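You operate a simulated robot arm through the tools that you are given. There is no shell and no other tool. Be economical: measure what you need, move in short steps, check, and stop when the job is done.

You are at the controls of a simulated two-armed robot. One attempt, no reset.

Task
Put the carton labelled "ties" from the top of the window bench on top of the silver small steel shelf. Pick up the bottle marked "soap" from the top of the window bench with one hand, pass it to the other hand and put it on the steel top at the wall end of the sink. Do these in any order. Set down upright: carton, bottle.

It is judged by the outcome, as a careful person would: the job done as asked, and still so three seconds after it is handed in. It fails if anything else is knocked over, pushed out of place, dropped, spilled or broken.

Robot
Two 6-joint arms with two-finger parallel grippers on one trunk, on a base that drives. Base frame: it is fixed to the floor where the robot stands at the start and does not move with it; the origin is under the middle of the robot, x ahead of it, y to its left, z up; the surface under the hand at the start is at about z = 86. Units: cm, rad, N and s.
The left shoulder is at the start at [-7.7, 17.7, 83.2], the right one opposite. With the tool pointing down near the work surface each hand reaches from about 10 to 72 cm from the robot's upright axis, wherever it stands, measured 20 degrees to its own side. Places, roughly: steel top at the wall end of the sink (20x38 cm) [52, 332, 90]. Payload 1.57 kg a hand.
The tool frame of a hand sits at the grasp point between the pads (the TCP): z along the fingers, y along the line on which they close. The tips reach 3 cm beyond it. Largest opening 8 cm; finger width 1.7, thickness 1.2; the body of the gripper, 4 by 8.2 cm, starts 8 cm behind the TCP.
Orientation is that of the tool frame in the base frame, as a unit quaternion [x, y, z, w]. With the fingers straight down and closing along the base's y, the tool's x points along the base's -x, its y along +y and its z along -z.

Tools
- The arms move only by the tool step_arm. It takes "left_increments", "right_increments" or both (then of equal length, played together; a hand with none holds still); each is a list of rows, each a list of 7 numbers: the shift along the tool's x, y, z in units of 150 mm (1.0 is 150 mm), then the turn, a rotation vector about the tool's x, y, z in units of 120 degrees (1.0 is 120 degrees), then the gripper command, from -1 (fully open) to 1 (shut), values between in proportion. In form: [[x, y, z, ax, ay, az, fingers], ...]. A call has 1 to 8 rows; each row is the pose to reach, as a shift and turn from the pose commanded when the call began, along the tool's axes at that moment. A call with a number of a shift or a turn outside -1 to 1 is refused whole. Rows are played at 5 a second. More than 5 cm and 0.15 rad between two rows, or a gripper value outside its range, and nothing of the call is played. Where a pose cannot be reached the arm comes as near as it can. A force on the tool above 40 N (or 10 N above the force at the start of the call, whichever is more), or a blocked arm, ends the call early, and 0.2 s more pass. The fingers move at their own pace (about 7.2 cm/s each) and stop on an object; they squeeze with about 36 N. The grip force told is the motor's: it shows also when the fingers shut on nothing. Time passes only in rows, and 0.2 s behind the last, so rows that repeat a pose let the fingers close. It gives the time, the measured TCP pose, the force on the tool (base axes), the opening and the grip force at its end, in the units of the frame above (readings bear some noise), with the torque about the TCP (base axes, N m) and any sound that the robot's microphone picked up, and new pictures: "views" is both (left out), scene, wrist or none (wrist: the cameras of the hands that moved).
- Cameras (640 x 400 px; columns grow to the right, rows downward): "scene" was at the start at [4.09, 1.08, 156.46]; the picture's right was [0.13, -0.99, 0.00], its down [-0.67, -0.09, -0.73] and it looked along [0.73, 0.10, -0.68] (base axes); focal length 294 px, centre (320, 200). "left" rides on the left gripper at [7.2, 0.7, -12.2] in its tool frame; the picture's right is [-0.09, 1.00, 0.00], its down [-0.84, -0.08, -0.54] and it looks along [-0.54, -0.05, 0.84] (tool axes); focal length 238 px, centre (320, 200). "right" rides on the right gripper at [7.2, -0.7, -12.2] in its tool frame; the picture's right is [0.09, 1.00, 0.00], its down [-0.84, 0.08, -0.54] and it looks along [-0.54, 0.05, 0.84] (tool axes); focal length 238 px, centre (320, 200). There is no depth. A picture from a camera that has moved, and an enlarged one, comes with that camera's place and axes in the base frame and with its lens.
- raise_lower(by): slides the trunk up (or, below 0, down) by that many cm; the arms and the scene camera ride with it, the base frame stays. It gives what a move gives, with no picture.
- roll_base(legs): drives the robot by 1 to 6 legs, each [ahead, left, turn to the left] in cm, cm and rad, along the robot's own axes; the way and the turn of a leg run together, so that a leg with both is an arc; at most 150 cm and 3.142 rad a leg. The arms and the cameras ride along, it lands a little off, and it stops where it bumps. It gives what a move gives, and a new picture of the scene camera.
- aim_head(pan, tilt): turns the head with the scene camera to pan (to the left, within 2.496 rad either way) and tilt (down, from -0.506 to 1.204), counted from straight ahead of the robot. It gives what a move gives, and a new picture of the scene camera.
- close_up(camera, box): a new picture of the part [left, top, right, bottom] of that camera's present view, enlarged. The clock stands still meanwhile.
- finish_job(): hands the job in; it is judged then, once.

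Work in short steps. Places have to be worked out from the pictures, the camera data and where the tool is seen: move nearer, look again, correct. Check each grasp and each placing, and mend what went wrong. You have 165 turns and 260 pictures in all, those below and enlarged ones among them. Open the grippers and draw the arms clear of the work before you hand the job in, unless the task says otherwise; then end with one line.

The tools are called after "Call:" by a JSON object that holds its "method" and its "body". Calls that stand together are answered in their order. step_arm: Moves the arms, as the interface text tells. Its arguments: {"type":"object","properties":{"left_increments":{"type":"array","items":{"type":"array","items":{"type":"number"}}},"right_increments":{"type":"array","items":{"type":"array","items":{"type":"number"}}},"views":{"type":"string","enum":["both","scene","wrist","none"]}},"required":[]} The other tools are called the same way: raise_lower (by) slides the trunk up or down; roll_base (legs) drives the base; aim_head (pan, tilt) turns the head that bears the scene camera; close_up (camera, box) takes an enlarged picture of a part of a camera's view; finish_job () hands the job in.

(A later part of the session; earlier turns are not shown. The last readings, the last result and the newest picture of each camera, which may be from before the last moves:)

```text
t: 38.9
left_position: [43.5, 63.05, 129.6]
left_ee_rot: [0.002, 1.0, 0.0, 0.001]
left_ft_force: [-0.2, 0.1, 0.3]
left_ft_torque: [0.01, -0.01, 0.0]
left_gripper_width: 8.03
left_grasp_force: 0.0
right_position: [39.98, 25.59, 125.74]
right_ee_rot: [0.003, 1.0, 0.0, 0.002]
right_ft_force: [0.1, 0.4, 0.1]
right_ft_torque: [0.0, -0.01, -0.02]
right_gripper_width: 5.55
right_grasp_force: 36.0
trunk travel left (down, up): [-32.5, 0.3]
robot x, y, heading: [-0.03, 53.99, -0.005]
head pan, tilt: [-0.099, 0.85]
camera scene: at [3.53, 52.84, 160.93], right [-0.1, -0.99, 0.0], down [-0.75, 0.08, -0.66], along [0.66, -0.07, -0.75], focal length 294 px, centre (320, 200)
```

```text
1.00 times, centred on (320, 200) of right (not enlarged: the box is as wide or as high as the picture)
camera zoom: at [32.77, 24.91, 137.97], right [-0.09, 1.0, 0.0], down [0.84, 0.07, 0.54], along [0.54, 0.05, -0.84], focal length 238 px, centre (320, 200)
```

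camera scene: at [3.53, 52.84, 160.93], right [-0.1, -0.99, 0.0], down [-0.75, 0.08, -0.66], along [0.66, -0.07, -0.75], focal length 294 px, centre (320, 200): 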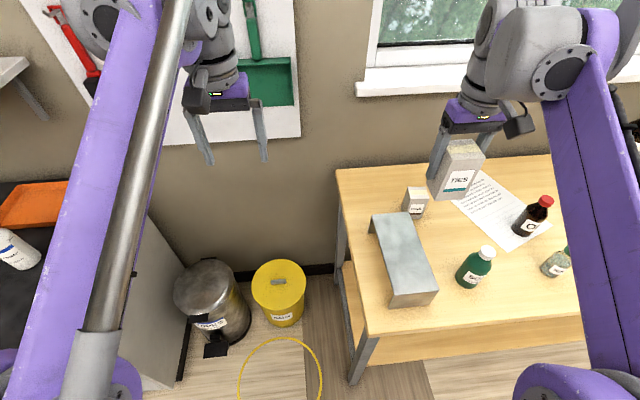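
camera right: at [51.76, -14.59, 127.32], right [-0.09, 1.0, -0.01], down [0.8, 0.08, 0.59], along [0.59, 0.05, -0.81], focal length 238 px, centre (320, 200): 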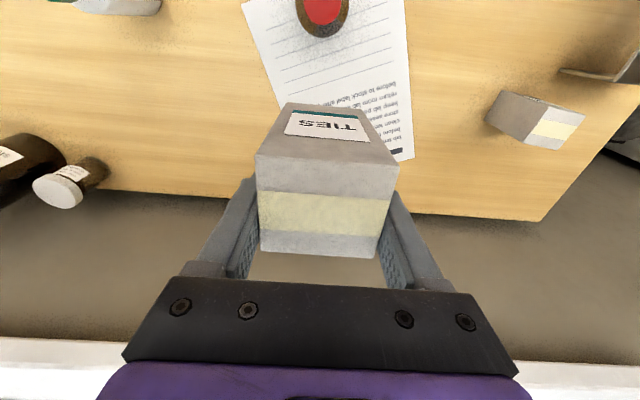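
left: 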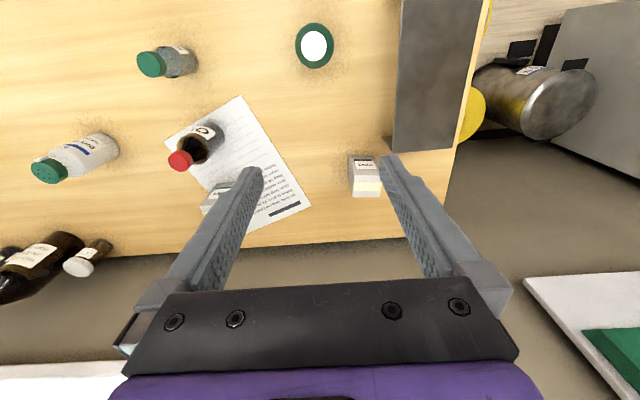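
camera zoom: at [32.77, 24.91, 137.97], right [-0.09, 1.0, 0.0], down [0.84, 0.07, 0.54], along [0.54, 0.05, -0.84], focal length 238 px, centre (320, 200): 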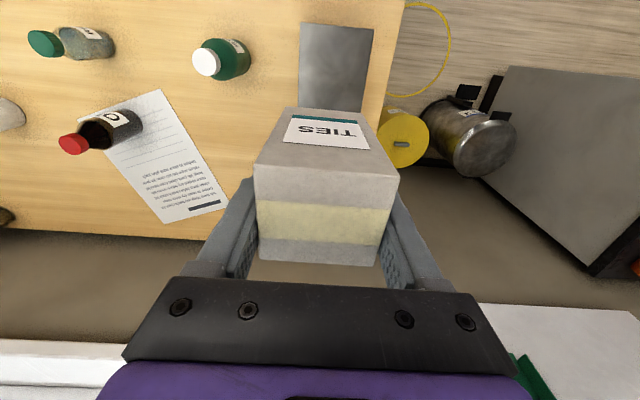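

Shelf centre is about (41.5,27.6), top z≈95. The carton centre sits about 1 cm behind the TCP. I align the TCP to (42,27.6) and descend partway.

Call:
{"method": "step_arm", "body": {"right_increments": [[-0.14, 0.13, 0.0, 0, 0, 0, 1], [-0.14, 0.13, 0.25, 0, 0, 0, 1], [-0.14, 0.13, 0.5, 0, 0, 0, 1], [-0.14, 0.13, 0.75, 0, 0, 0, 1], [-0.14, 0.13, 1.0, 0, 0, 0, 1], [-0.14, 0.13, 1.0, 0, 0, 0, 1]], "views": "both"}}

```text
t: 40.3
left_position: [43.41, 63.01, 129.72]
left_ee_rot: [0.002, 1.0, 0.0, 0.0]
left_ft_force: [0.3, 0.7, -0.1]
left_ft_torque: [-0.01, -0.04, -0.01]
left_gripper_width: 7.99
left_grasp_force: 0.1
right_position: [42.17, 27.5, 110.68]
right_ee_rot: [0.003, 1.0, 0.0, 0.002]
right_ft_force: [0.4, -0.3, -1.0]
right_ft_torque: [-0.04, -0.02, 0.02]
right_gripper_width: 5.53
right_grasp_force: 35.7
trunk travel left (down, up): [-32.5, 0.3]
robot x, y, heading: [-0.18, 53.82, -0.004]
head pan, tilt: [-0.099, 0.85]
camera scene: at [3.52, 52.87, 160.93], right [-0.1, -0.99, 0.0], down [-0.75, 0.08, -0.66], along [0.66, -0.07, -0.75], focal length 294 px, centre (320, 200)
camera right: at [34.9, 26.88, 122.85], right [-0.09, 1.0, 0.0], down [0.84, 0.07, 0.54], along [0.54, 0.05, -0.84], focal length 238 px, centre (320, 200)
```

scene: 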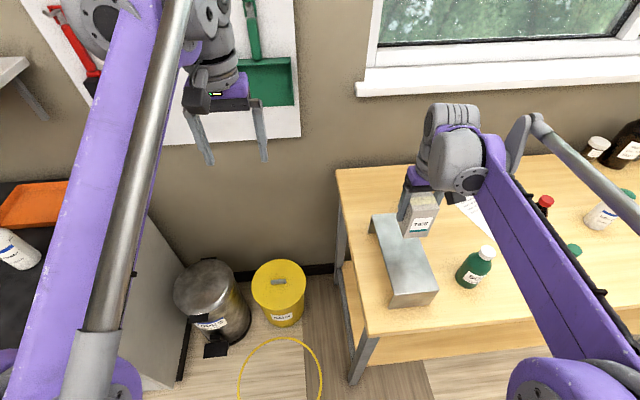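
right: 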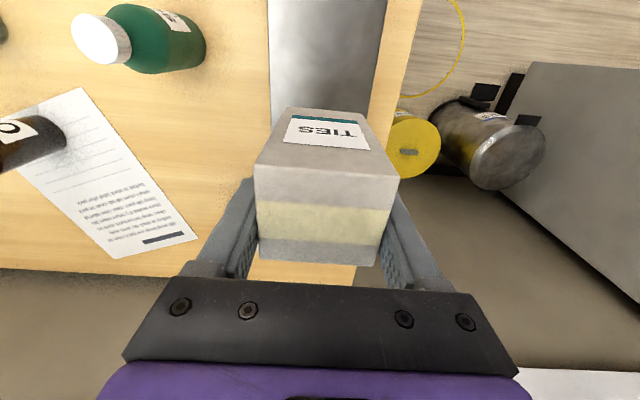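

Carton is centred over the shelf. I lower 8 cm, then in small steps feeling for contact.

Call:
{"method": "step_arm", "body": {"right_increments": [[0, 0, 0.2, 0, 0, 0, 1], [0, 0, 0.4, 0, 0, 0, 1], [0, 0, 0.5, 0, 0, 0, 1], [0, 0, 0.54, 0, 0, 0, 1]], "views": "wrist"}}

Call:
{"method": "step_arm", "body": {"right_increments": [[0, 0, 0.03, 0, 0, 0, 1], [0, 0, 0.06, 0, 0, 0, 1], [0, 0, 0.06, 0, 0, 0, 1]], "views": "none"}}

```text
t: 41.3
left_position: [43.44, 63.04, 129.57]
left_ee_rot: [0.003, 1.0, 0.0, 0.0]
left_ft_force: [-1.0, -0.8, 0.2]
left_ft_torque: [0.0, 0.0, 0.01]
left_gripper_width: 8.0
left_grasp_force: 0.1
right_position: [42.19, 27.57, 102.56]
right_ee_rot: [0.002, 1.0, 0.001, 0.002]
right_ft_force: [-0.3, 0.5, -0.1]
right_ft_torque: [0.0, 0.01, -0.01]
right_gripper_width: 5.53
right_grasp_force: 35.9
trunk travel left (down, up): [-32.5, 0.3]
robot x, y, heading: [-0.03, 53.81, -0.004]
head pan, tilt: [-0.099, 0.85]
camera right: at [34.96, 26.82, 114.87], right [-0.09, 1.0, 0.0], down [0.84, 0.07, 0.54], along [0.54, 0.05, -0.84], focal length 238 px, centre (320, 200)
```

right: 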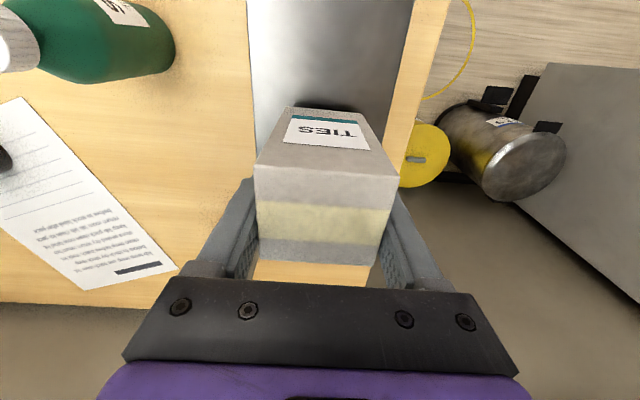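

```text
t: 42.1
left_position: [43.46, 62.99, 129.66]
left_ee_rot: [0.002, 1.0, 0.001, 0.001]
left_ft_force: [-0.4, -0.7, 0.6]
left_ft_torque: [-0.02, 0.01, -0.02]
left_gripper_width: 8.0
left_grasp_force: 0.0
right_position: [42.27, 27.53, 101.88]
right_ee_rot: [0.003, 1.0, 0.0, 0.002]
right_ft_force: [-0.9, -0.7, -0.7]
right_ft_torque: [0.02, -0.02, -0.02]
right_gripper_width: 5.54
right_grasp_force: 36.2
trunk travel left (down, up): [-32.5, 0.3]
robot x, y, heading: [0.44, 53.5, -0.007]
head pan, tilt: [-0.099, 0.85]
```

No contact yet; I continue down in small steps.

Call:
{"method": "step_arm", "body": {"right_increments": [[0, 0, 0.025, 0, 0, 0, 1], [0, 0, 0.05, 0, 0, 0, 1], [0, 0, 0.075, 0, 0, 0, 1], [0, 0, 0.1, 0, 0, 0, 1]], "views": "wrist"}}

```text
t: 43.1
left_position: [43.42, 62.93, 129.67]
left_ee_rot: [0.002, 1.0, 0.0, 0.0]
left_ft_force: [-0.2, 0.4, 0.2]
left_ft_torque: [-0.04, -0.01, -0.03]
left_gripper_width: 7.98
left_grasp_force: 0.1
right_position: [42.07, 27.62, 100.47]
right_ee_rot: [0.002, 1.0, -0.001, 0.002]
right_ft_force: [1.8, -2.4, 32.3]
right_ft_torque: [-0.02, -0.03, 0.0]
right_gripper_width: 5.49
right_grasp_force: 36.3
trunk travel left (down, up): [-32.5, 0.3]
robot x, y, heading: [0.24, 53.97, -0.005]
head pan, tilt: [-0.099, 0.85]
camera right: at [34.89, 26.9, 112.63], right [-0.09, 1.0, 0.0], down [0.83, 0.07, 0.55], along [0.54, 0.05, -0.84], focal length 238 px, centre (320, 200)
```

right: 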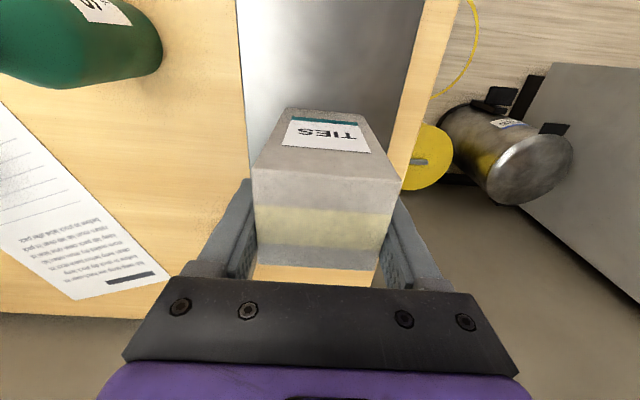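

Contact (32 N). I ease up slightly and release.

Call:
{"method": "step_arm", "body": {"right_increments": [[0, 0, -0.02, 0, 0, 0, 1], [0, 0, -0.02, 0, 0, 0, 0.3], [0, 0, -0.02, 0, 0, 0, -0.5], [0, 0, -0.02, 0, 0, 0, -1], [0, 0, -0.02, 0, 0, 0, -1]], "views": "none"}}

Call:
{"method": "step_arm", "body": {"right_increments": [[0, 0, -0.2, 0, 0, 0, -1], [0, 0, -0.5, 0, 0, 0, -1], [0, 0, -0.8, 0, 0, 0, -1], [0, 0, -1.0, 0, 0, 0, -1]], "views": "both"}}

```text
t: 44.3
left_position: [43.53, 63.05, 129.68]
left_ee_rot: [0.002, 1.0, -0.001, 0.0]
left_ft_force: [0.3, -0.1, 1.2]
left_ft_torque: [0.02, -0.01, 0.03]
left_gripper_width: 7.99
left_grasp_force: 0.0
right_position: [42.07, 27.57, 100.56]
right_ee_rot: [0.002, 1.0, 0.0, 0.002]
right_ft_force: [0.3, -0.1, 0.4]
right_ft_torque: [0.02, -0.02, 0.01]
right_gripper_width: 8.01
right_grasp_force: 0.0
trunk travel left (down, up): [-32.5, 0.3]
robot x, y, heading: [-0.02, 53.44, -0.004]
head pan, tilt: [-0.099, 0.85]
```

```text
t: 45.3
left_position: [43.53, 63.02, 129.71]
left_ee_rot: [0.003, 1.0, -0.001, -0.001]
left_ft_force: [0.7, 0.7, 0.1]
left_ft_torque: [0.0, -0.01, 0.02]
left_gripper_width: 8.0
left_grasp_force: 0.0
right_position: [42.12, 27.38, 115.76]
right_ee_rot: [0.002, 1.0, 0.0, 0.002]
right_ft_force: [-0.5, 0.0, 0.3]
right_ft_torque: [0.0, 0.0, 0.02]
right_gripper_width: 8.01
right_grasp_force: 0.0
trunk travel left (down, up): [-32.5, 0.3]
robot x, y, heading: [-0.01, 53.62, -0.008]
head pan, tilt: [-0.099, 0.85]
camera scene: at [3.52, 52.86, 160.93], right [-0.1, -0.99, 0.0], down [-0.75, 0.08, -0.66], along [0.66, -0.07, -0.75], focal length 294 px, centre (320, 200)
camera right: at [34.86, 26.81, 127.89], right [-0.09, 1.0, 0.0], down [0.84, 0.07, 0.54], along [0.54, 0.05, -0.84], focal length 238 px, centre (320, 200)
```

scene: 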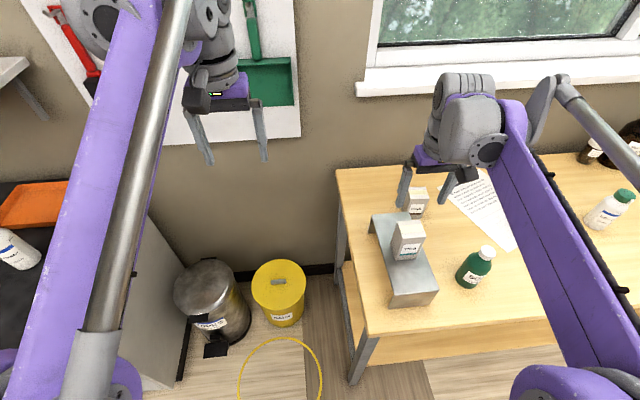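
right: 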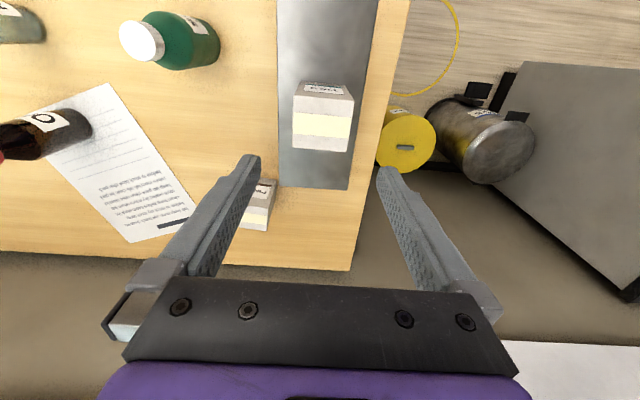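

Carton stands centred on the shelf. The soap bottle is at about (36,9.7); I drive right 18 cm so that the open right hand comes above it, then look.

Call:
{"method": "roll_base", "body": {"legs": [[0, -18, 0]]}}

Call:
{"method": "close_up", "body": {"camera": "right", "box": [160, 0, 480, 200]}}

```text
t: 47.5
left_position: [43.39, 45.02, 129.63]
left_ee_rot: [0.002, 1.0, 0.001, 0.0]
left_ft_force: [-0.6, 0.3, -0.5]
left_ft_torque: [-0.02, 0.01, 0.01]
left_gripper_width: 8.0
left_grasp_force: 0.0
right_position: [41.97, 9.36, 115.62]
right_ee_rot: [0.002, 1.0, 0.0, 0.001]
right_ft_force: [0.0, -0.3, 0.0]
right_ft_torque: [0.02, 0.02, 0.0]
right_gripper_width: 7.97
right_grasp_force: 0.1
trunk travel left (down, up): [-32.5, 0.3]
robot x, y, heading: [0.12, 35.51, -0.003]
head pan, tilt: [-0.099, 0.85]
camera scene: at [3.45, 34.81, 160.93], right [-0.1, -0.99, 0.0], down [-0.75, 0.08, -0.66], along [0.66, -0.07, -0.75], focal length 294 px, centre (320, 200)
```

scene: 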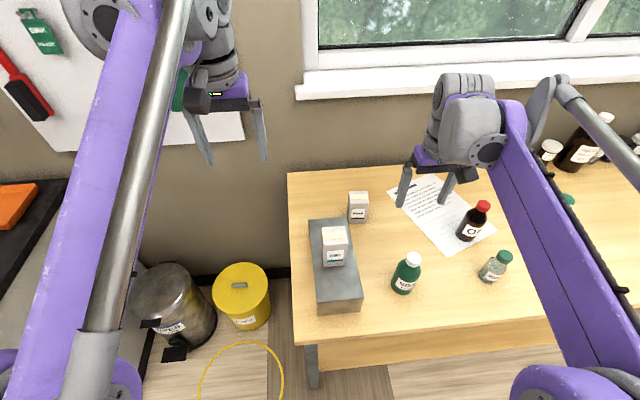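

```text
2.00 times, centred on (320, 100) of right
camera zoom: at [34.8, 8.75, 127.84], right [-0.09, 1.0, 0.0], down [0.84, 0.07, 0.54], along [0.54, 0.05, -0.84], focal length 477 px, centre (320, 400)
```

zoom: 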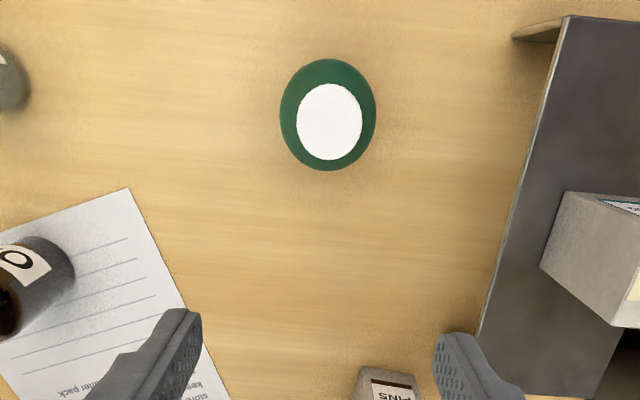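

Bottle axis at (35.9,9.5). I move the hand over it at z≈108 and look.

Call:
{"method": "step_arm", "body": {"right_increments": [[0.2, 0.005, 0, 0, 0, 0, -1], [0.405, 0.01, 0, 0, 0, 0, -1], [0.405, 0.01, 0.2, 0, 0, 0, -1], [0.405, 0.01, 0.45, 0, 0, 0, -1], [0.405, 0.01, 0.45, 0, 0, 0, -1]], "views": "both"}}

```text
t: 48.7
left_position: [43.35, 44.96, 129.6]
left_ee_rot: [0.003, 1.0, 0.0, 0.0]
left_ft_force: [0.4, 0.2, -0.5]
left_ft_torque: [0.0, 0.02, 0.02]
left_gripper_width: 7.99
left_grasp_force: 0.0
right_position: [35.88, 9.54, 108.88]
right_ee_rot: [0.002, 1.0, 0.0, 0.001]
right_ft_force: [0.2, -0.4, -0.4]
right_ft_torque: [0.01, -0.04, 0.0]
right_gripper_width: 7.99
right_grasp_force: 0.0
trunk travel left (down, up): [-32.5, 0.3]
robot x, y, heading: [0.14, 35.65, -0.006]
head pan, tilt: [-0.099, 0.85]
camera scene: at [3.42, 34.8, 160.93], right [-0.1, -0.99, 0.0], down [-0.75, 0.08, -0.66], along [0.66, -0.07, -0.75], focal length 294 px, centre (320, 200)
camera right: at [28.72, 8.89, 121.13], right [-0.09, 1.0, 0.0], down [0.84, 0.07, 0.54], along [0.54, 0.05, -0.84], focal length 238 px, centre (320, 200)
```

scene: 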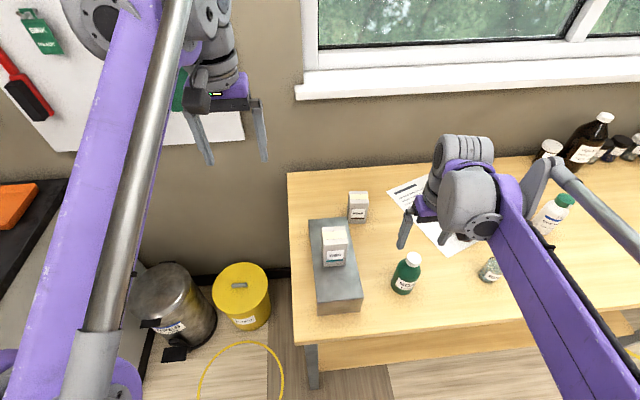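
right: 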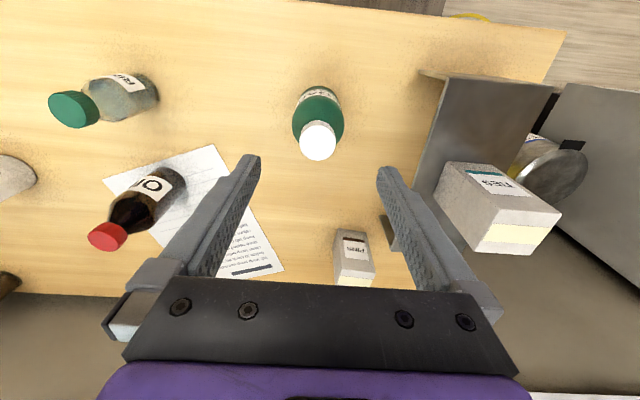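

Cap top is at z≈100, cap about 3.2 cm wide and 2.6 cm tall. I descend to z≈99.4 and close on the cap.

Call:
{"method": "step_arm", "body": {"right_increments": [[0, -0.01, 0.2, 0, 0, 0, -1], [0, -0.01, 0.4, 0, 0, 0, -1], [0, -0.01, 0.55, 0, 0, 0, -1], [0, -0.01, 0.63, 0, 0, 0, -1], [0, -0.01, 0.63, 0, 0, 0, -1]], "views": "wrist"}}

```text
t: 49.9
left_position: [43.44, 44.93, 129.69]
left_ee_rot: [0.003, 1.0, 0.0, 0.0]
left_ft_force: [0.6, 0.5, 0.6]
left_ft_torque: [0.01, 0.0, 0.01]
left_gripper_width: 7.98
left_grasp_force: 0.0
right_position: [35.99, 9.46, 99.49]
right_ee_rot: [0.002, 1.0, 0.0, 0.002]
right_ft_force: [0.0, 0.1, 0.2]
right_ft_torque: [0.01, -0.01, -0.02]
right_gripper_width: 7.99
right_grasp_force: 0.1
trunk travel left (down, up): [-32.5, 0.3]
robot x, y, heading: [0.25, 35.54, -0.004]
head pan, tilt: [-0.099, 0.85]
camera right: at [28.8, 8.82, 111.64], right [-0.09, 1.0, 0.0], down [0.84, 0.07, 0.54], along [0.54, 0.05, -0.84], focal length 238 px, centre (320, 200)
```

right: 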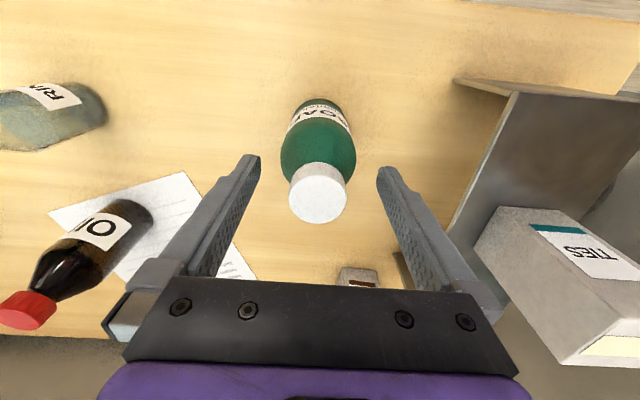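

Cap is centred between the fingers. I close.

Call:
{"method": "step_arm", "body": {"right_increments": [[0, 0, 0, 0, 0, 0, 0.2], [0, 0, 0, 0, 0, 0, 1], [0, 0, 0, 0, 0, 0, 1], [0, 0, 0, 0, 0, 0, 1]], "views": "none"}}

Call:
{"method": "step_arm", "body": {"right_increments": [[0, 0, -0.03, 0, 0, 0, 1], [0, 0, -0.07, 0, 0, 0, 1], [0, 0, -0.12, 0, 0, 0, 1], [0, 0, -0.2, 0, 0, 0, 1], [0, 0, -0.3, 0, 0, 0, 1]], "views": "both"}}

```text
t: 50.9
left_position: [43.35, 44.88, 129.62]
left_ee_rot: [0.003, 1.0, 0.0, 0.002]
left_ft_force: [0.7, 0.7, 0.6]
left_ft_torque: [0.0, 0.0, -0.02]
left_gripper_width: 7.98
left_grasp_force: 0.1
right_position: [35.96, 9.57, 99.53]
right_ee_rot: [0.002, 1.0, 0.001, 0.002]
right_ft_force: [1.7, -0.5, 17.3]
right_ft_torque: [-0.06, -0.09, -0.04]
right_gripper_width: 4.21
right_grasp_force: 36.0
trunk travel left (down, up): [-32.5, 0.3]
robot x, y, heading: [-0.07, 35.96, -0.005]
head pan, tilt: [-0.099, 0.85]
```

```text
t: 52.1
left_position: [43.31, 44.95, 129.66]
left_ee_rot: [0.003, 1.0, 0.0, 0.0]
left_ft_force: [0.5, 0.8, -0.5]
left_ft_torque: [0.02, 0.0, 0.0]
left_gripper_width: 7.99
left_grasp_force: 0.1
right_position: [35.91, 9.45, 104.03]
right_ee_rot: [0.002, 1.0, 0.0, 0.002]
right_ft_force: [-0.1, -0.4, -0.2]
right_ft_torque: [0.0, 0.0, 0.01]
right_gripper_width: 3.08
right_grasp_force: 36.3
trunk travel left (down, up): [-32.5, 0.3]
robot x, y, heading: [-0.02, 36.01, 0.0]
head pan, tilt: [-0.099, 0.85]
camera scene: at [3.43, 34.79, 160.93], right [-0.1, -0.99, 0.0], down [-0.75, 0.08, -0.66], along [0.66, -0.07, -0.75], focal length 294 px, centre (320, 200)
camera right: at [28.73, 8.79, 116.11], right [-0.09, 1.0, 0.0], down [0.84, 0.07, 0.54], along [0.54, 0.05, -0.84], focal length 238 px, centre (320, 200)
```

scene: 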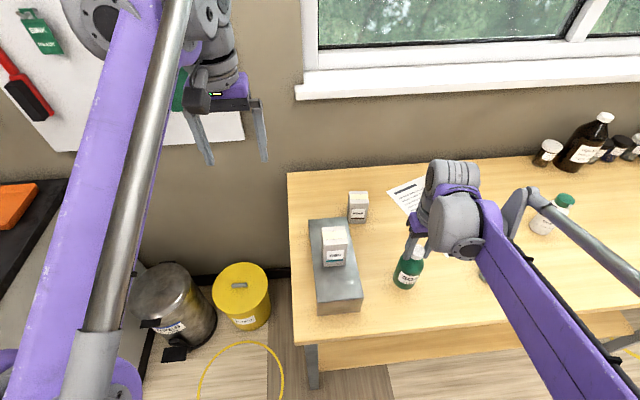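
right: 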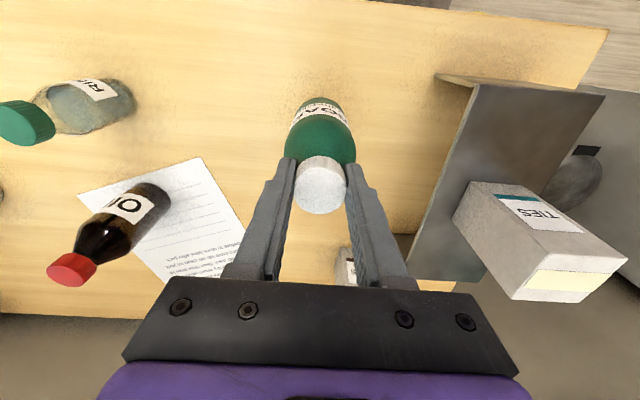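

The tips slid off the shoulder onto the cap (3.1 cm) and the bottle is lifted about 3 cm. I raise further, gently, and check the grip.

Call:
{"method": "step_arm", "body": {"right_increments": [[0, 0, -0.08, 0, 0, 0, 1], [0, 0, -0.2, 0, 0, 0, 1], [0, 0, -0.35, 0, 0, 0, 1], [0, 0, -0.5, 0, 0, 0, 1], [0, 0, -0.6, 0, 0, 0, 1]], "views": "both"}}

```text
t: 53.3
left_position: [43.45, 44.86, 129.62]
left_ee_rot: [0.003, 1.0, 0.0, 0.0]
left_ft_force: [-0.6, 0.4, -0.3]
left_ft_torque: [0.03, -0.02, 0.02]
left_gripper_width: 8.01
left_grasp_force: 0.0
right_position: [35.9, 9.47, 113.01]
right_ee_rot: [0.003, 1.0, 0.0, 0.001]
right_ft_force: [-0.5, -0.7, -0.5]
right_ft_torque: [-0.03, 0.03, 0.0]
right_gripper_width: 3.1
right_grasp_force: 36.2
trunk travel left (down, up): [-32.5, 0.3]
robot x, y, heading: [0.27, 35.58, -0.002]
head pan, tilt: [-0.099, 0.85]
camera scene: at [3.45, 34.79, 160.93], right [-0.1, -0.99, 0.0], down [-0.75, 0.08, -0.66], along [0.66, -0.07, -0.75], focal length 294 px, centre (320, 200)
camera right: at [28.73, 8.77, 125.11], right [-0.09, 1.0, 0.0], down [0.84, 0.07, 0.54], along [0.54, 0.05, -0.84], focal length 238 px, centre (320, 200)
```

scene: 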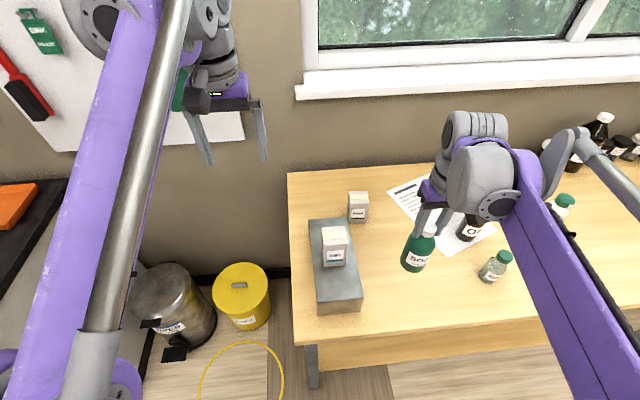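
right: 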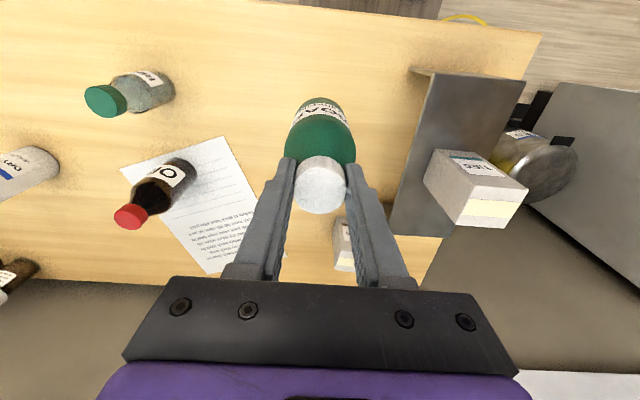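

The bottle is firmly held upright. I back away 35 cm from the bench to hand over in free space.

Call:
{"method": "roll_base", "body": {"legs": [[-35, 0, 0]]}}

```text
t: 55.6
left_position: [8.33, 44.99, 129.82]
left_ee_rot: [0.004, 1.0, 0.0, 0.0]
left_ft_force: [0.4, 0.8, 0.2]
left_ft_torque: [-0.03, -0.03, 0.02]
left_gripper_width: 8.02
left_grasp_force: 0.0
right_position: [0.64, 9.57, 112.95]
right_ee_rot: [0.005, 1.0, 0.001, 0.002]
right_ft_force: [-1.2, 0.7, 0.0]
right_ft_torque: [0.01, 0.02, -0.01]
right_gripper_width: 3.07
right_grasp_force: 34.8
trunk travel left (down, up): [-32.5, 0.3]
robot x, y, heading: [-35.43, 35.79, -0.008]
head pan, tilt: [-0.099, 0.85]
camera scene: at [-31.74, 35.01, 160.94], right [-0.11, -0.99, 0.0], down [-0.75, 0.08, -0.66], along [0.66, -0.07, -0.75], focal length 294 px, centre (320, 200)
```

scene: 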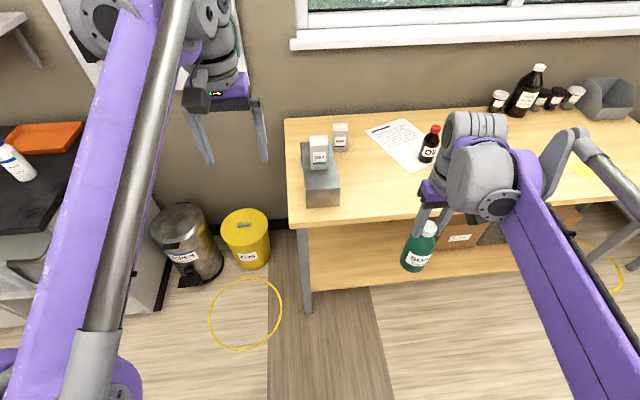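

In free space now. I bring the left hand back and pitch it forward to 30° below horizontal as a pre-grasp posture.

Call:
{"method": "step_arm", "body": {"left_increments": [[0.11, 0.03, 0.14, 0, -0.071, 0, -1], [0.22, 0.06, 0.28, 0, -0.142, 0, -1], [0.33, 0.09, 0.42, 0, -0.213, 0, -1], [0.44, 0.12, 0.56, 0, -0.284, 0, -1], [0.55, 0.15, 0.7, 0, -0.355, 0, -1], [0.66, 0.18, 0.84, 0, -0.426, 0, -1], [0.78, 0.2, 0.98, 0, -0.497, 0, -1]], "views": "both"}}

```text
t: 57.2
left_position: [-3.22, 48.02, 114.89]
left_ee_rot: [0.004, 0.867, -0.003, 0.498]
left_ft_force: [-0.6, -0.5, -0.3]
left_ft_torque: [-0.02, -0.02, 0.01]
left_gripper_width: 8.01
left_grasp_force: 0.1
left hand out of reach, approached as far as the arm can: row 7
right_position: [0.5, 9.56, 112.85]
right_ee_rot: [0.004, 1.0, 0.0, 0.002]
right_ft_force: [-0.7, -0.4, -0.5]
right_ft_torque: [-0.02, 0.02, 0.01]
right_gripper_width: 3.09
right_grasp_force: 36.0
trunk travel left (down, up): [-32.5, 0.3]
robot x, y, heading: [-35.21, 35.92, -0.007]
head pan, tilt: [-0.099, 0.85]
camera scene: at [-31.91, 35.1, 160.92], right [-0.11, -0.99, 0.0], down [-0.75, 0.08, -0.66], along [0.66, -0.07, -0.75], focal length 294 px, centre (320, 200)
camera left: at [-17.41, 48.75, 114.77], right [0.06, 1.0, 0.08], down [-0.05, -0.08, 1.0], along [1.0, -0.06, 0.04], focal length 238 px, centre (320, 200)
```

scene: 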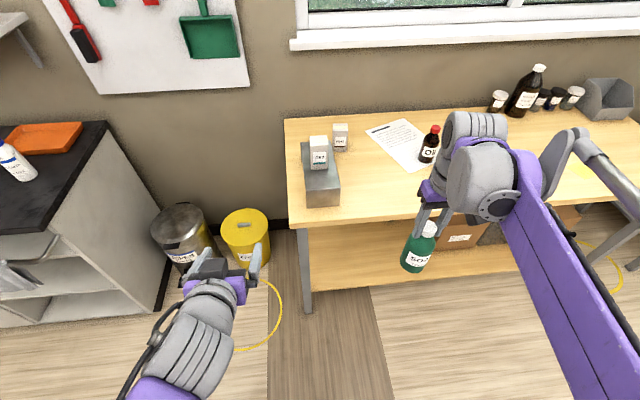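
left: 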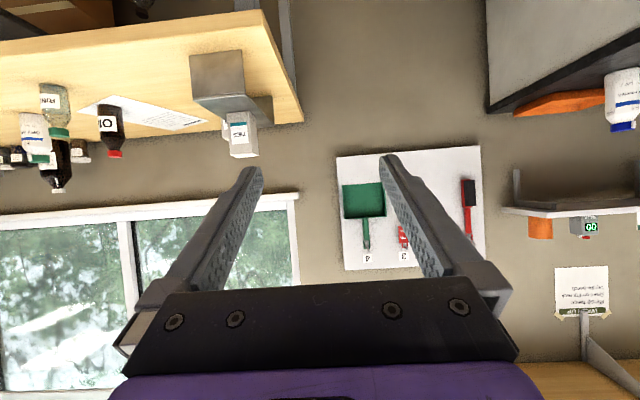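

The left wrist camera sits under the pitched hand, clear enough. I now move the right hand with the bottle inward and forward toward the handover spot about (10.7,36,118), in two gentle stages.

Call:
{"method": "step_arm", "body": {"right_increments": [[-0.1, 0.1, -0.04, 0, 0, 0, 1], [-0.2, 0.28, -0.08, 0, 0, 0, 1], [-0.28, 0.48, -0.12, 0, 0, 0, 1], [-0.34, 0.68, -0.15, 0, 0, 0, 1], [-0.34, 0.88, -0.17, 0, 0, 0, 1], [-0.34, 0.95, -0.17, 0, 0, 0, 1]], "views": "none"}}

Call:
{"method": "step_arm", "body": {"right_increments": [[-0.06, 0.1, -0.04, 0, 0, 0, 1], [-0.14, 0.28, -0.08, 0, 0, 0, 1], [-0.22, 0.48, -0.12, 0, 0, 0, 1], [-0.3, 0.64, -0.15, 0, 0, 0, 1], [-0.34, 0.76, -0.17, 0, 0, 0, 1], [-0.34, 0.8, -0.17, 0, 0, 0, 1]], "views": "both"}}

```text
t: 58.6
left_position: [-3.13, 47.85, 114.91]
left_ee_rot: [0.003, 0.868, -0.002, 0.497]
left_ft_force: [-0.3, -1.0, 0.6]
left_ft_torque: [0.0, 0.0, 0.0]
left_gripper_width: 8.01
left_grasp_force: 0.0
right_position: [5.86, 23.72, 115.58]
right_ee_rot: [0.004, 1.0, 0.0, 0.003]
right_ft_force: [-0.7, 0.0, 0.5]
right_ft_torque: [0.02, 0.0, 0.01]
right_gripper_width: 3.03
right_grasp_force: 35.9
trunk travel left (down, up): [-32.5, 0.3]
robot x, y, heading: [-35.39, 36.08, -0.007]
head pan, tilt: [-0.099, 0.85]
```

```text
t: 60.0
left_position: [-3.0, 47.88, 114.95]
left_ee_rot: [0.004, 0.868, -0.002, 0.496]
left_ft_force: [0.3, -0.6, 0.3]
left_ft_torque: [0.02, 0.02, 0.01]
left_gripper_width: 8.0
left_grasp_force: 0.1
right_position: [10.93, 35.59, 118.03]
right_ee_rot: [0.004, 1.0, 0.0, 0.002]
right_ft_force: [-0.2, -0.4, -0.7]
right_ft_torque: [0.0, -0.01, 0.02]
right_gripper_width: 3.08
right_grasp_force: 35.8
trunk travel left (down, up): [-32.5, 0.3]
robot x, y, heading: [-34.87, 35.51, -0.009]
head pan, tilt: [-0.099, 0.85]
camera scene: at [-31.82, 35.01, 160.93], right [-0.11, -0.99, 0.0], down [-0.75, 0.08, -0.66], along [0.66, -0.07, -0.75], focal length 294 px, centre (320, 200)
camera right: at [3.81, 35.01, 130.23], right [-0.08, 1.0, 0.0], down [0.84, 0.07, 0.54], along [0.54, 0.04, -0.84], focal length 238 px, centre (320, 200)
```

scene: 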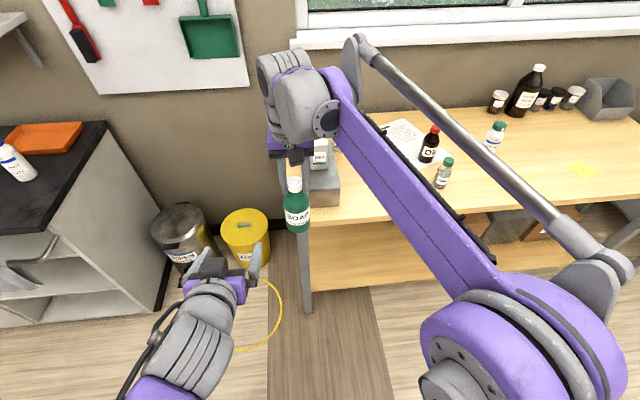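
right: 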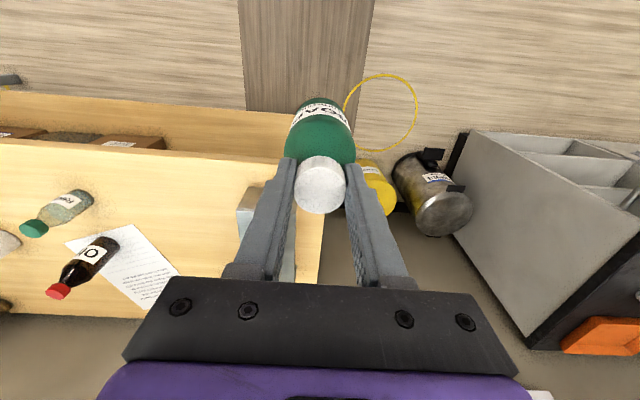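

Bottle axis ≈ (10.9,35.6), body spans z≈103.5–112. I bring the left hand in line behind it at about (0,35.65,117), pitched 35°.

Call:
{"method": "step_arm", "body": {"left_increments": [[-0.05, -0.2, 0.02, 0, 0.01, 0, -1], [-0.11, -0.4, 0.05, 0, 0.02, 0, -1], [-0.17, -0.6, 0.08, 0, 0.03, 0, -1], [-0.225, -0.815, 0.109, 0, 0.042, 0, -1], [-0.225, -0.815, 0.109, 0, 0.042, 0, -1]], "views": "both"}}

```text
t: 61.2
left_position: [-0.14, 35.63, 117.13]
left_ee_rot: [0.004, 0.889, -0.002, 0.458]
left_ft_force: [-0.8, -0.1, 0.7]
left_ft_torque: [0.05, -0.01, 0.01]
left_gripper_width: 8.02
left_grasp_force: 0.1
right_position: [10.95, 35.7, 118.02]
right_ee_rot: [0.004, 1.0, 0.0, 0.002]
right_ft_force: [-1.3, 0.4, -1.0]
right_ft_torque: [-0.02, -0.02, 0.03]
right_gripper_width: 3.07
right_grasp_force: 35.5
trunk travel left (down, up): [-32.5, 0.3]
robot x, y, heading: [-35.26, 35.98, -0.01]
head pan, tilt: [-0.099, 0.85]
camera scene: at [-31.87, 35.09, 160.93], right [-0.11, -0.99, 0.0], down [-0.75, 0.08, -0.66], along [0.66, -0.07, -0.75], focal length 294 px, centre (320, 200)
camera left: at [-14.33, 36.48, 118.19], right [0.06, 1.0, 0.07], down [0.04, -0.08, 1.0], along [1.0, -0.06, -0.05], focal length 238 px, centre (320, 200)
```

scene: 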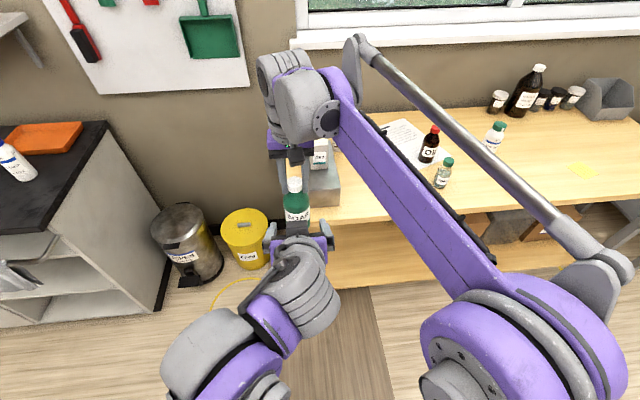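
left: 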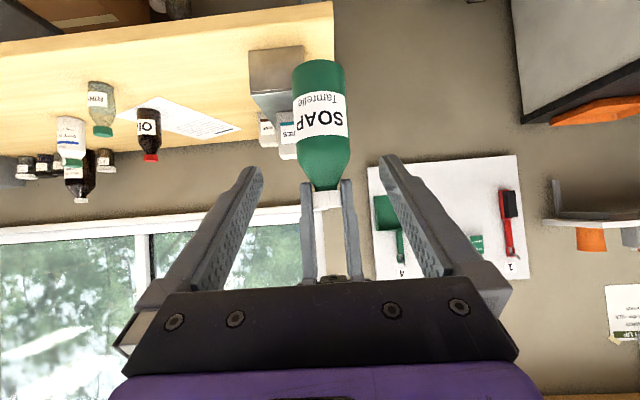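

From the left camera the body spans z≈102–110.6 and its axis is at y≈35.7. I offset slightly and advance along the tool most of the way.

Call:
{"method": "step_arm", "body": {"left_increments": [[0.074, 0.005, 0.1, 0, 0, 0, -1], [0.074, 0.008, 0.3, 0, 0, 0, -1], [0.074, 0.011, 0.5, 0, 0, 0, -1], [0.074, 0.011, 0.6, 0, 0, 0, -1], [0.074, 0.011, 0.6, 0, 0, 0, -1]], "views": "both"}}

```text
t: 62.4
left_position: [6.59, 35.75, 110.89]
left_ee_rot: [0.004, 0.889, -0.002, 0.458]
left_ft_force: [-0.1, 0.7, -1.1]
left_ft_torque: [0.0, 0.01, -0.01]
left_gripper_width: 7.97
left_grasp_force: 0.0
right_position: [10.99, 35.57, 117.96]
right_ee_rot: [0.004, 1.0, 0.0, 0.002]
right_ft_force: [-0.5, 0.8, 0.1]
right_ft_torque: [0.0, 0.0, -0.02]
right_gripper_width: 3.06
right_grasp_force: 35.7
trunk travel left (down, up): [-32.5, 0.3]
robot x, y, heading: [-35.15, 35.93, -0.011]
head pan, tilt: [-0.099, 0.85]
camera scene: at [-31.83, 35.03, 160.93], right [-0.11, -0.99, 0.0], down [-0.75, 0.08, -0.66], along [0.66, -0.07, -0.75], focal length 294 px, centre (320, 200)
camera left: at [-7.55, 36.54, 111.99], right [0.06, 1.0, 0.08], down [0.04, -0.08, 1.0], along [1.0, -0.06, -0.05], focal length 238 px, centre (320, 200)
```

scene: 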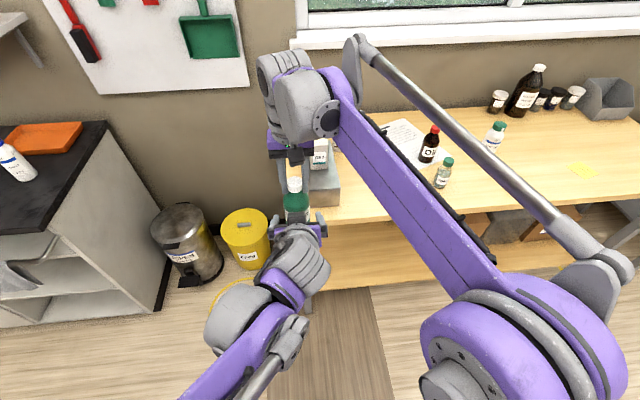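
left: 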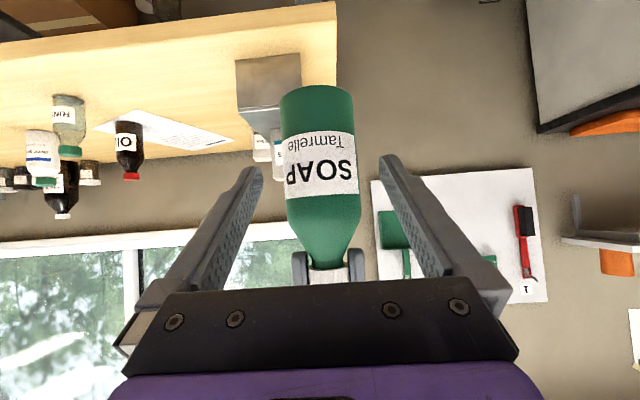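

The bottle is well centred between the left fingers. I advance the last 5 cm.

Call:
{"method": "step_arm", "body": {"left_increments": [[0, 0, 0.12, 0, 0, 0, -1], [0, 0, 0.24, 0, 0, 0, -1], [0, 0, 0.34, 0, 0, 0, -1], [0, 0, 0.34, 0, 0, 0, -1]], "views": "wrist"}}

```text
t: 63.4
left_position: [10.87, 35.72, 108.11]
left_ee_rot: [0.004, 0.888, -0.002, 0.459]
left_ft_force: [0.1, 0.1, -0.3]
left_ft_torque: [-0.02, 0.03, 0.0]
left_gripper_width: 8.02
left_grasp_force: 0.0
right_position: [11.07, 35.55, 118.03]
right_ee_rot: [0.004, 1.0, 0.0, 0.002]
right_ft_force: [-0.3, 0.2, 0.2]
right_ft_torque: [-0.04, -0.02, 0.01]
right_gripper_width: 3.06
right_grasp_force: 36.2
trunk travel left (down, up): [-32.5, 0.3]
robot x, y, heading: [-34.97, 35.89, -0.011]
head pan, tilt: [-0.099, 0.85]
camera left: at [-3.33, 36.51, 109.07], right [0.06, 1.0, 0.07], down [0.04, -0.08, 1.0], along [1.0, -0.06, -0.05], focal length 238 px, centre (320, 200)
```

left: 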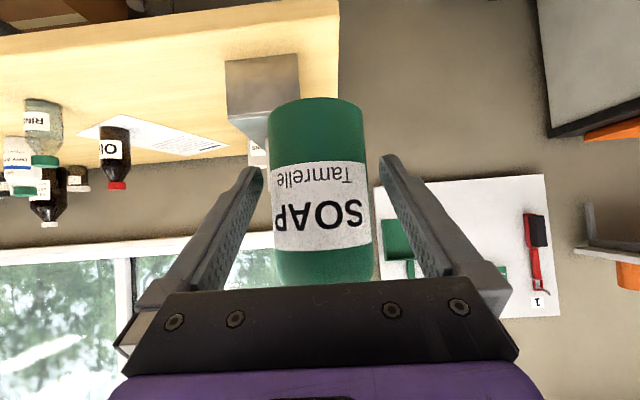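

In position. I close the left fingers on the body while the right still holds the cap.

Call:
{"method": "step_arm", "body": {"left_increments": [[0, 0, 0, 0, 0, 0, 0.0], [0, 0, 0, 0, 0, 0, 1], [0, 0, 0, 0, 0, 0, 1], [0, 0, 0, 0, 0, 0, 1]], "views": "wrist"}}

```text
t: 64.4
left_position: [10.91, 35.64, 108.01]
left_ee_rot: [0.004, 0.889, -0.002, 0.458]
left_ft_force: [0.6, 0.0, -1.5]
left_ft_torque: [-0.06, 0.1, -0.04]
left_gripper_width: 5.65
left_grasp_force: 36.1
right_position: [11.01, 35.52, 118.12]
right_ee_rot: [0.005, 1.0, -0.001, 0.002]
right_ft_force: [-1.5, 1.1, 2.7]
right_ft_torque: [0.09, 0.04, 0.03]
right_gripper_width: 3.06
right_grasp_force: 36.4
trunk travel left (down, up): [-32.5, 0.3]
robot x, y, heading: [-35.18, 35.86, -0.009]
head pan, tilt: [-0.099, 0.85]
camera left: at [-3.32, 36.5, 109.08], right [0.06, 1.0, 0.07], down [0.04, -0.08, 1.0], along [1.0, -0.06, -0.05], focal length 238 px, centre (320, 200)
```

left: 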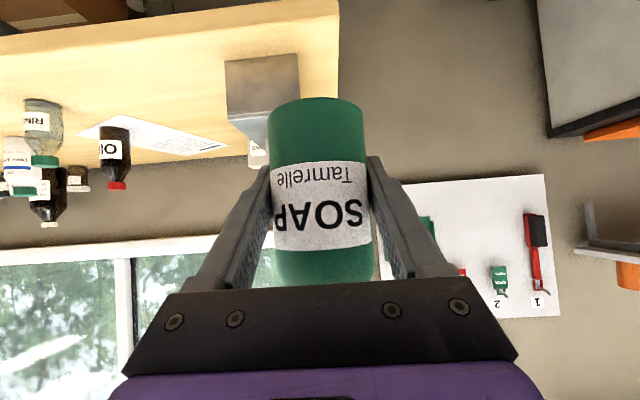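

Left holds the body (5.65 cm, 36 N). I open the right hand and raise it straight up off the cap.

Call:
{"method": "step_arm", "body": {"right_increments": [[0, 0, 0, 0, 0, 0, 0.0], [0, 0, 0, 0, 0, 0, -1], [0, 0, 0, 0, 0, 0, -1], [0, 0, -0.15, 0, 0, 0, -1], [0, 0, -0.35, 0, 0, 0, -1], [0, 0, -0.6, 0, 0, 0, -1]], "views": "both"}}

```text
t: 65.8
left_position: [10.95, 35.59, 107.97]
left_ee_rot: [0.004, 0.889, -0.002, 0.459]
left_ft_force: [-0.5, 0.1, -0.7]
left_ft_torque: [-0.01, -0.03, -0.01]
left_gripper_width: 5.64
left_grasp_force: 36.2
right_position: [11.15, 35.67, 127.13]
right_ee_rot: [0.005, 1.0, 0.0, 0.002]
right_ft_force: [0.1, -0.9, 0.2]
right_ft_torque: [0.04, 0.01, 0.0]
right_gripper_width: 8.0
right_grasp_force: 0.0
trunk travel left (down, up): [-32.5, 0.3]
robot x, y, heading: [-35.21, 36.19, -0.012]
head pan, tilt: [-0.099, 0.85]
camera scene: at [-31.78, 35.04, 160.93], right [-0.11, -0.99, 0.0], down [-0.75, 0.08, -0.66], along [0.66, -0.07, -0.75], focal length 294 px, centre (320, 200)
camera right: at [3.79, 35.04, 139.26], right [-0.08, 1.0, 0.0], down [0.84, 0.07, 0.54], along [0.54, 0.04, -0.84], focal length 238 px, centre (320, 200)
```

scene: 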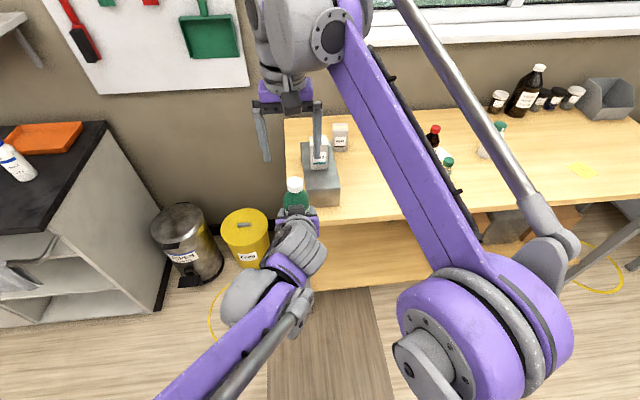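
right: 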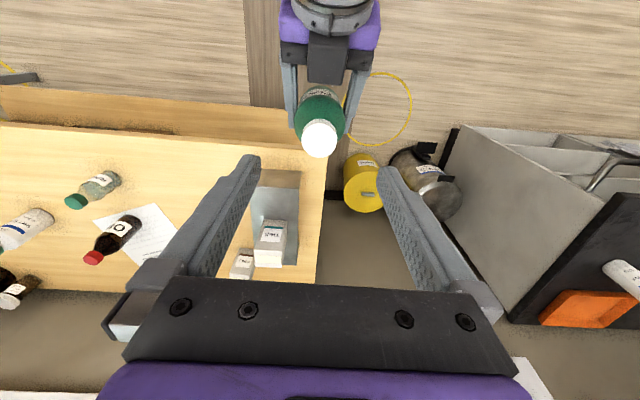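

Handover succeeded: bottle upright in the left hand. I move the right hand back to its side and shift the left hand a little to its own side.

Call:
{"method": "step_arm", "body": {"right_increments": [[0.05, -0.2, -0.05, 0, 0, 0, -1], [0.15, -0.45, -0.1, 0, 0, 0, -1], [0.3, -0.7, -0.1, 0, 0, 0, -1], [0.45, -0.95, -0.1, 0, 0, 0, -1], [0.6, -1.0, -0.1, 0, 0, 0, -1]], "views": "none"}}

Call:
{"method": "step_arm", "body": {"right_increments": [[0, -0.15, 0, 0, 0, 0, -1], [0, -0.3, 0, 0, 0, 0, -1], [0, -0.45, 0, 0, 0, 0, -1], [0, -0.6, 0, 0, 0, 0, -1], [0, -0.6, 0, 0, 0, 0, -1], [0, -0.6, 0, 0, 0, 0, -1], [0, -0.6, 0, 0, 0, 0, -1]], "left_increments": [[0, 0.1, 0, 0, 0, 0, 1], [0, 0.25, 0, 0, 0, 0, 1], [0, 0.4, 0, 0, 0, 0, 1], [0, 0.55, 0, 0, 0, 0, 1], [0, 0.7, 0, 0, 0, 0, 1], [0, 0.85, 0, 0, 0, 0, 1], [0, 0.95, 0, 0, 0, 0, 1]], "views": "scene"}}

```text
t: 67.0
left_position: [10.72, 35.71, 107.98]
left_ee_rot: [0.003, 0.889, -0.001, 0.458]
left_ft_force: [1.1, -0.4, 0.1]
left_ft_torque: [-0.02, -0.05, 0.02]
left_gripper_width: 5.62
left_grasp_force: 35.9
right_position: [1.65, 20.78, 128.67]
right_ee_rot: [0.004, 1.0, 0.0, 0.002]
right_ft_force: [-0.6, 0.8, 0.2]
right_ft_torque: [-0.02, -0.03, 0.01]
right_gripper_width: 7.98
right_grasp_force: 0.1
trunk travel left (down, up): [-32.5, 0.3]
robot x, y, heading: [-35.47, 36.05, -0.014]
head pan, tilt: [-0.099, 0.85]
```

```text
t: 68.6
left_position: [10.93, 49.93, 108.01]
left_ee_rot: [0.005, 0.889, -0.003, 0.459]
left_ft_force: [-0.1, -0.2, -0.1]
left_ft_torque: [-0.02, 0.02, -0.02]
left_gripper_width: 5.65
left_grasp_force: 35.8
right_position: [1.66, 11.64, 128.52]
right_ee_rot: [0.005, 1.0, -0.001, 0.001]
right_ft_force: [0.0, 0.0, 0.1]
right_ft_torque: [-0.04, -0.06, -0.03]
right_gripper_width: 8.01
right_grasp_force: 0.1
trunk travel left (down, up): [-32.5, 0.3]
robot x, y, heading: [-35.46, 35.57, -0.006]
head pan, tilt: [-0.099, 0.85]
camera scene: at [-31.81, 35.03, 160.93], right [-0.11, -0.99, 0.0], down [-0.75, 0.08, -0.66], along [0.66, -0.07, -0.75], focal length 294 px, centre (320, 200)
```

scene: 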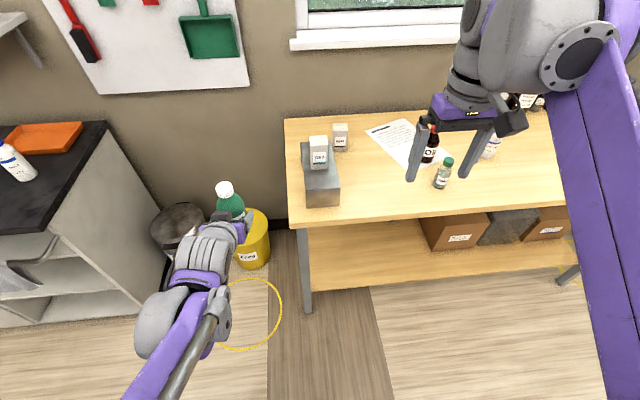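

Now I drive along the room to the left in stages, first 150 cm, and look left.

Call:
{"method": "roll_base", "body": {"legs": [[0, 150, 0]]}}

Call:
{"method": "aim_head", "body": {"pan": 0.75, "tilt": 0.5}}

```text
t: 81.8
left_position: [11.97, 199.66, 107.99]
left_ee_rot: [0.002, 0.889, -0.001, 0.459]
left_ft_force: [-0.7, 0.5, -0.4]
left_ft_torque: [0.03, -0.02, 0.0]
left_gripper_width: 5.64
left_grasp_force: 35.6
right_position: [2.86, 161.4, 128.53]
right_ee_rot: [0.003, 1.0, 0.0, 0.002]
right_ft_force: [-0.1, 0.3, 0.0]
right_ft_torque: [-0.01, -0.01, -0.02]
right_gripper_width: 7.99
right_grasp_force: 0.1
trunk travel left (down, up): [-32.5, 0.3]
robot x, y, heading: [-34.0, 185.69, -0.008]
head pan, tilt: [-0.099, 0.85]
camera scene: at [-30.74, 184.56, 160.93], right [-0.1, -0.99, 0.0], down [-0.75, 0.08, -0.66], along [0.66, -0.07, -0.75], focal length 294 px, centre (320, 200)
```

scene: 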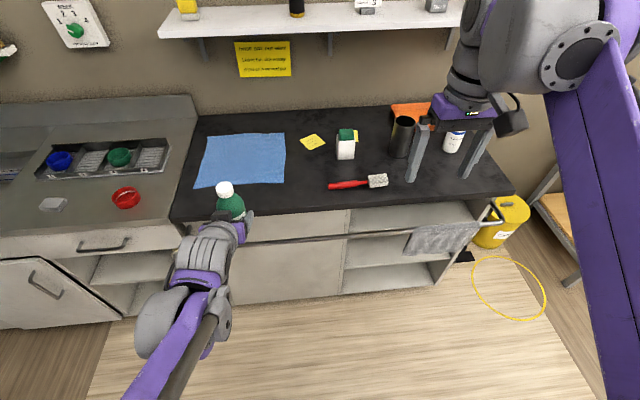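

```text
t: 83.0
left_position: [11.88, 199.62, 108.03]
left_ee_rot: [0.003, 0.888, -0.002, 0.459]
left_ft_force: [0.2, -0.2, -0.4]
left_ft_torque: [0.0, 0.01, -0.02]
left_gripper_width: 5.63
left_grasp_force: 36.0
right_position: [2.91, 161.39, 128.56]
right_ee_rot: [0.002, 1.0, 0.0, 0.002]
right_ft_force: [-0.4, 0.7, -0.3]
right_ft_torque: [0.01, 0.0, 0.02]
right_gripper_width: 8.0
right_grasp_force: 0.0
trunk travel left (down, up): [-32.5, 0.3]
robot x, y, heading: [-34.62, 185.26, -0.008]
head pan, tilt: [0.75, 0.499]
camera scene: at [-31.83, 191.54, 163.92], right [0.68, -0.74, 0.0], down [-0.35, -0.32, -0.88], along [0.65, 0.59, -0.48], focal length 294 px, centre (320, 200)
```

scene: 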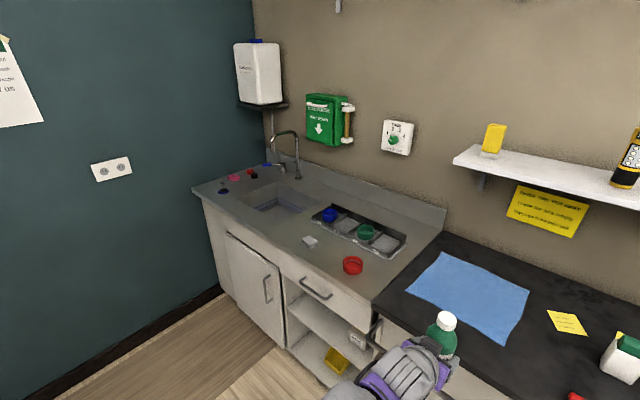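

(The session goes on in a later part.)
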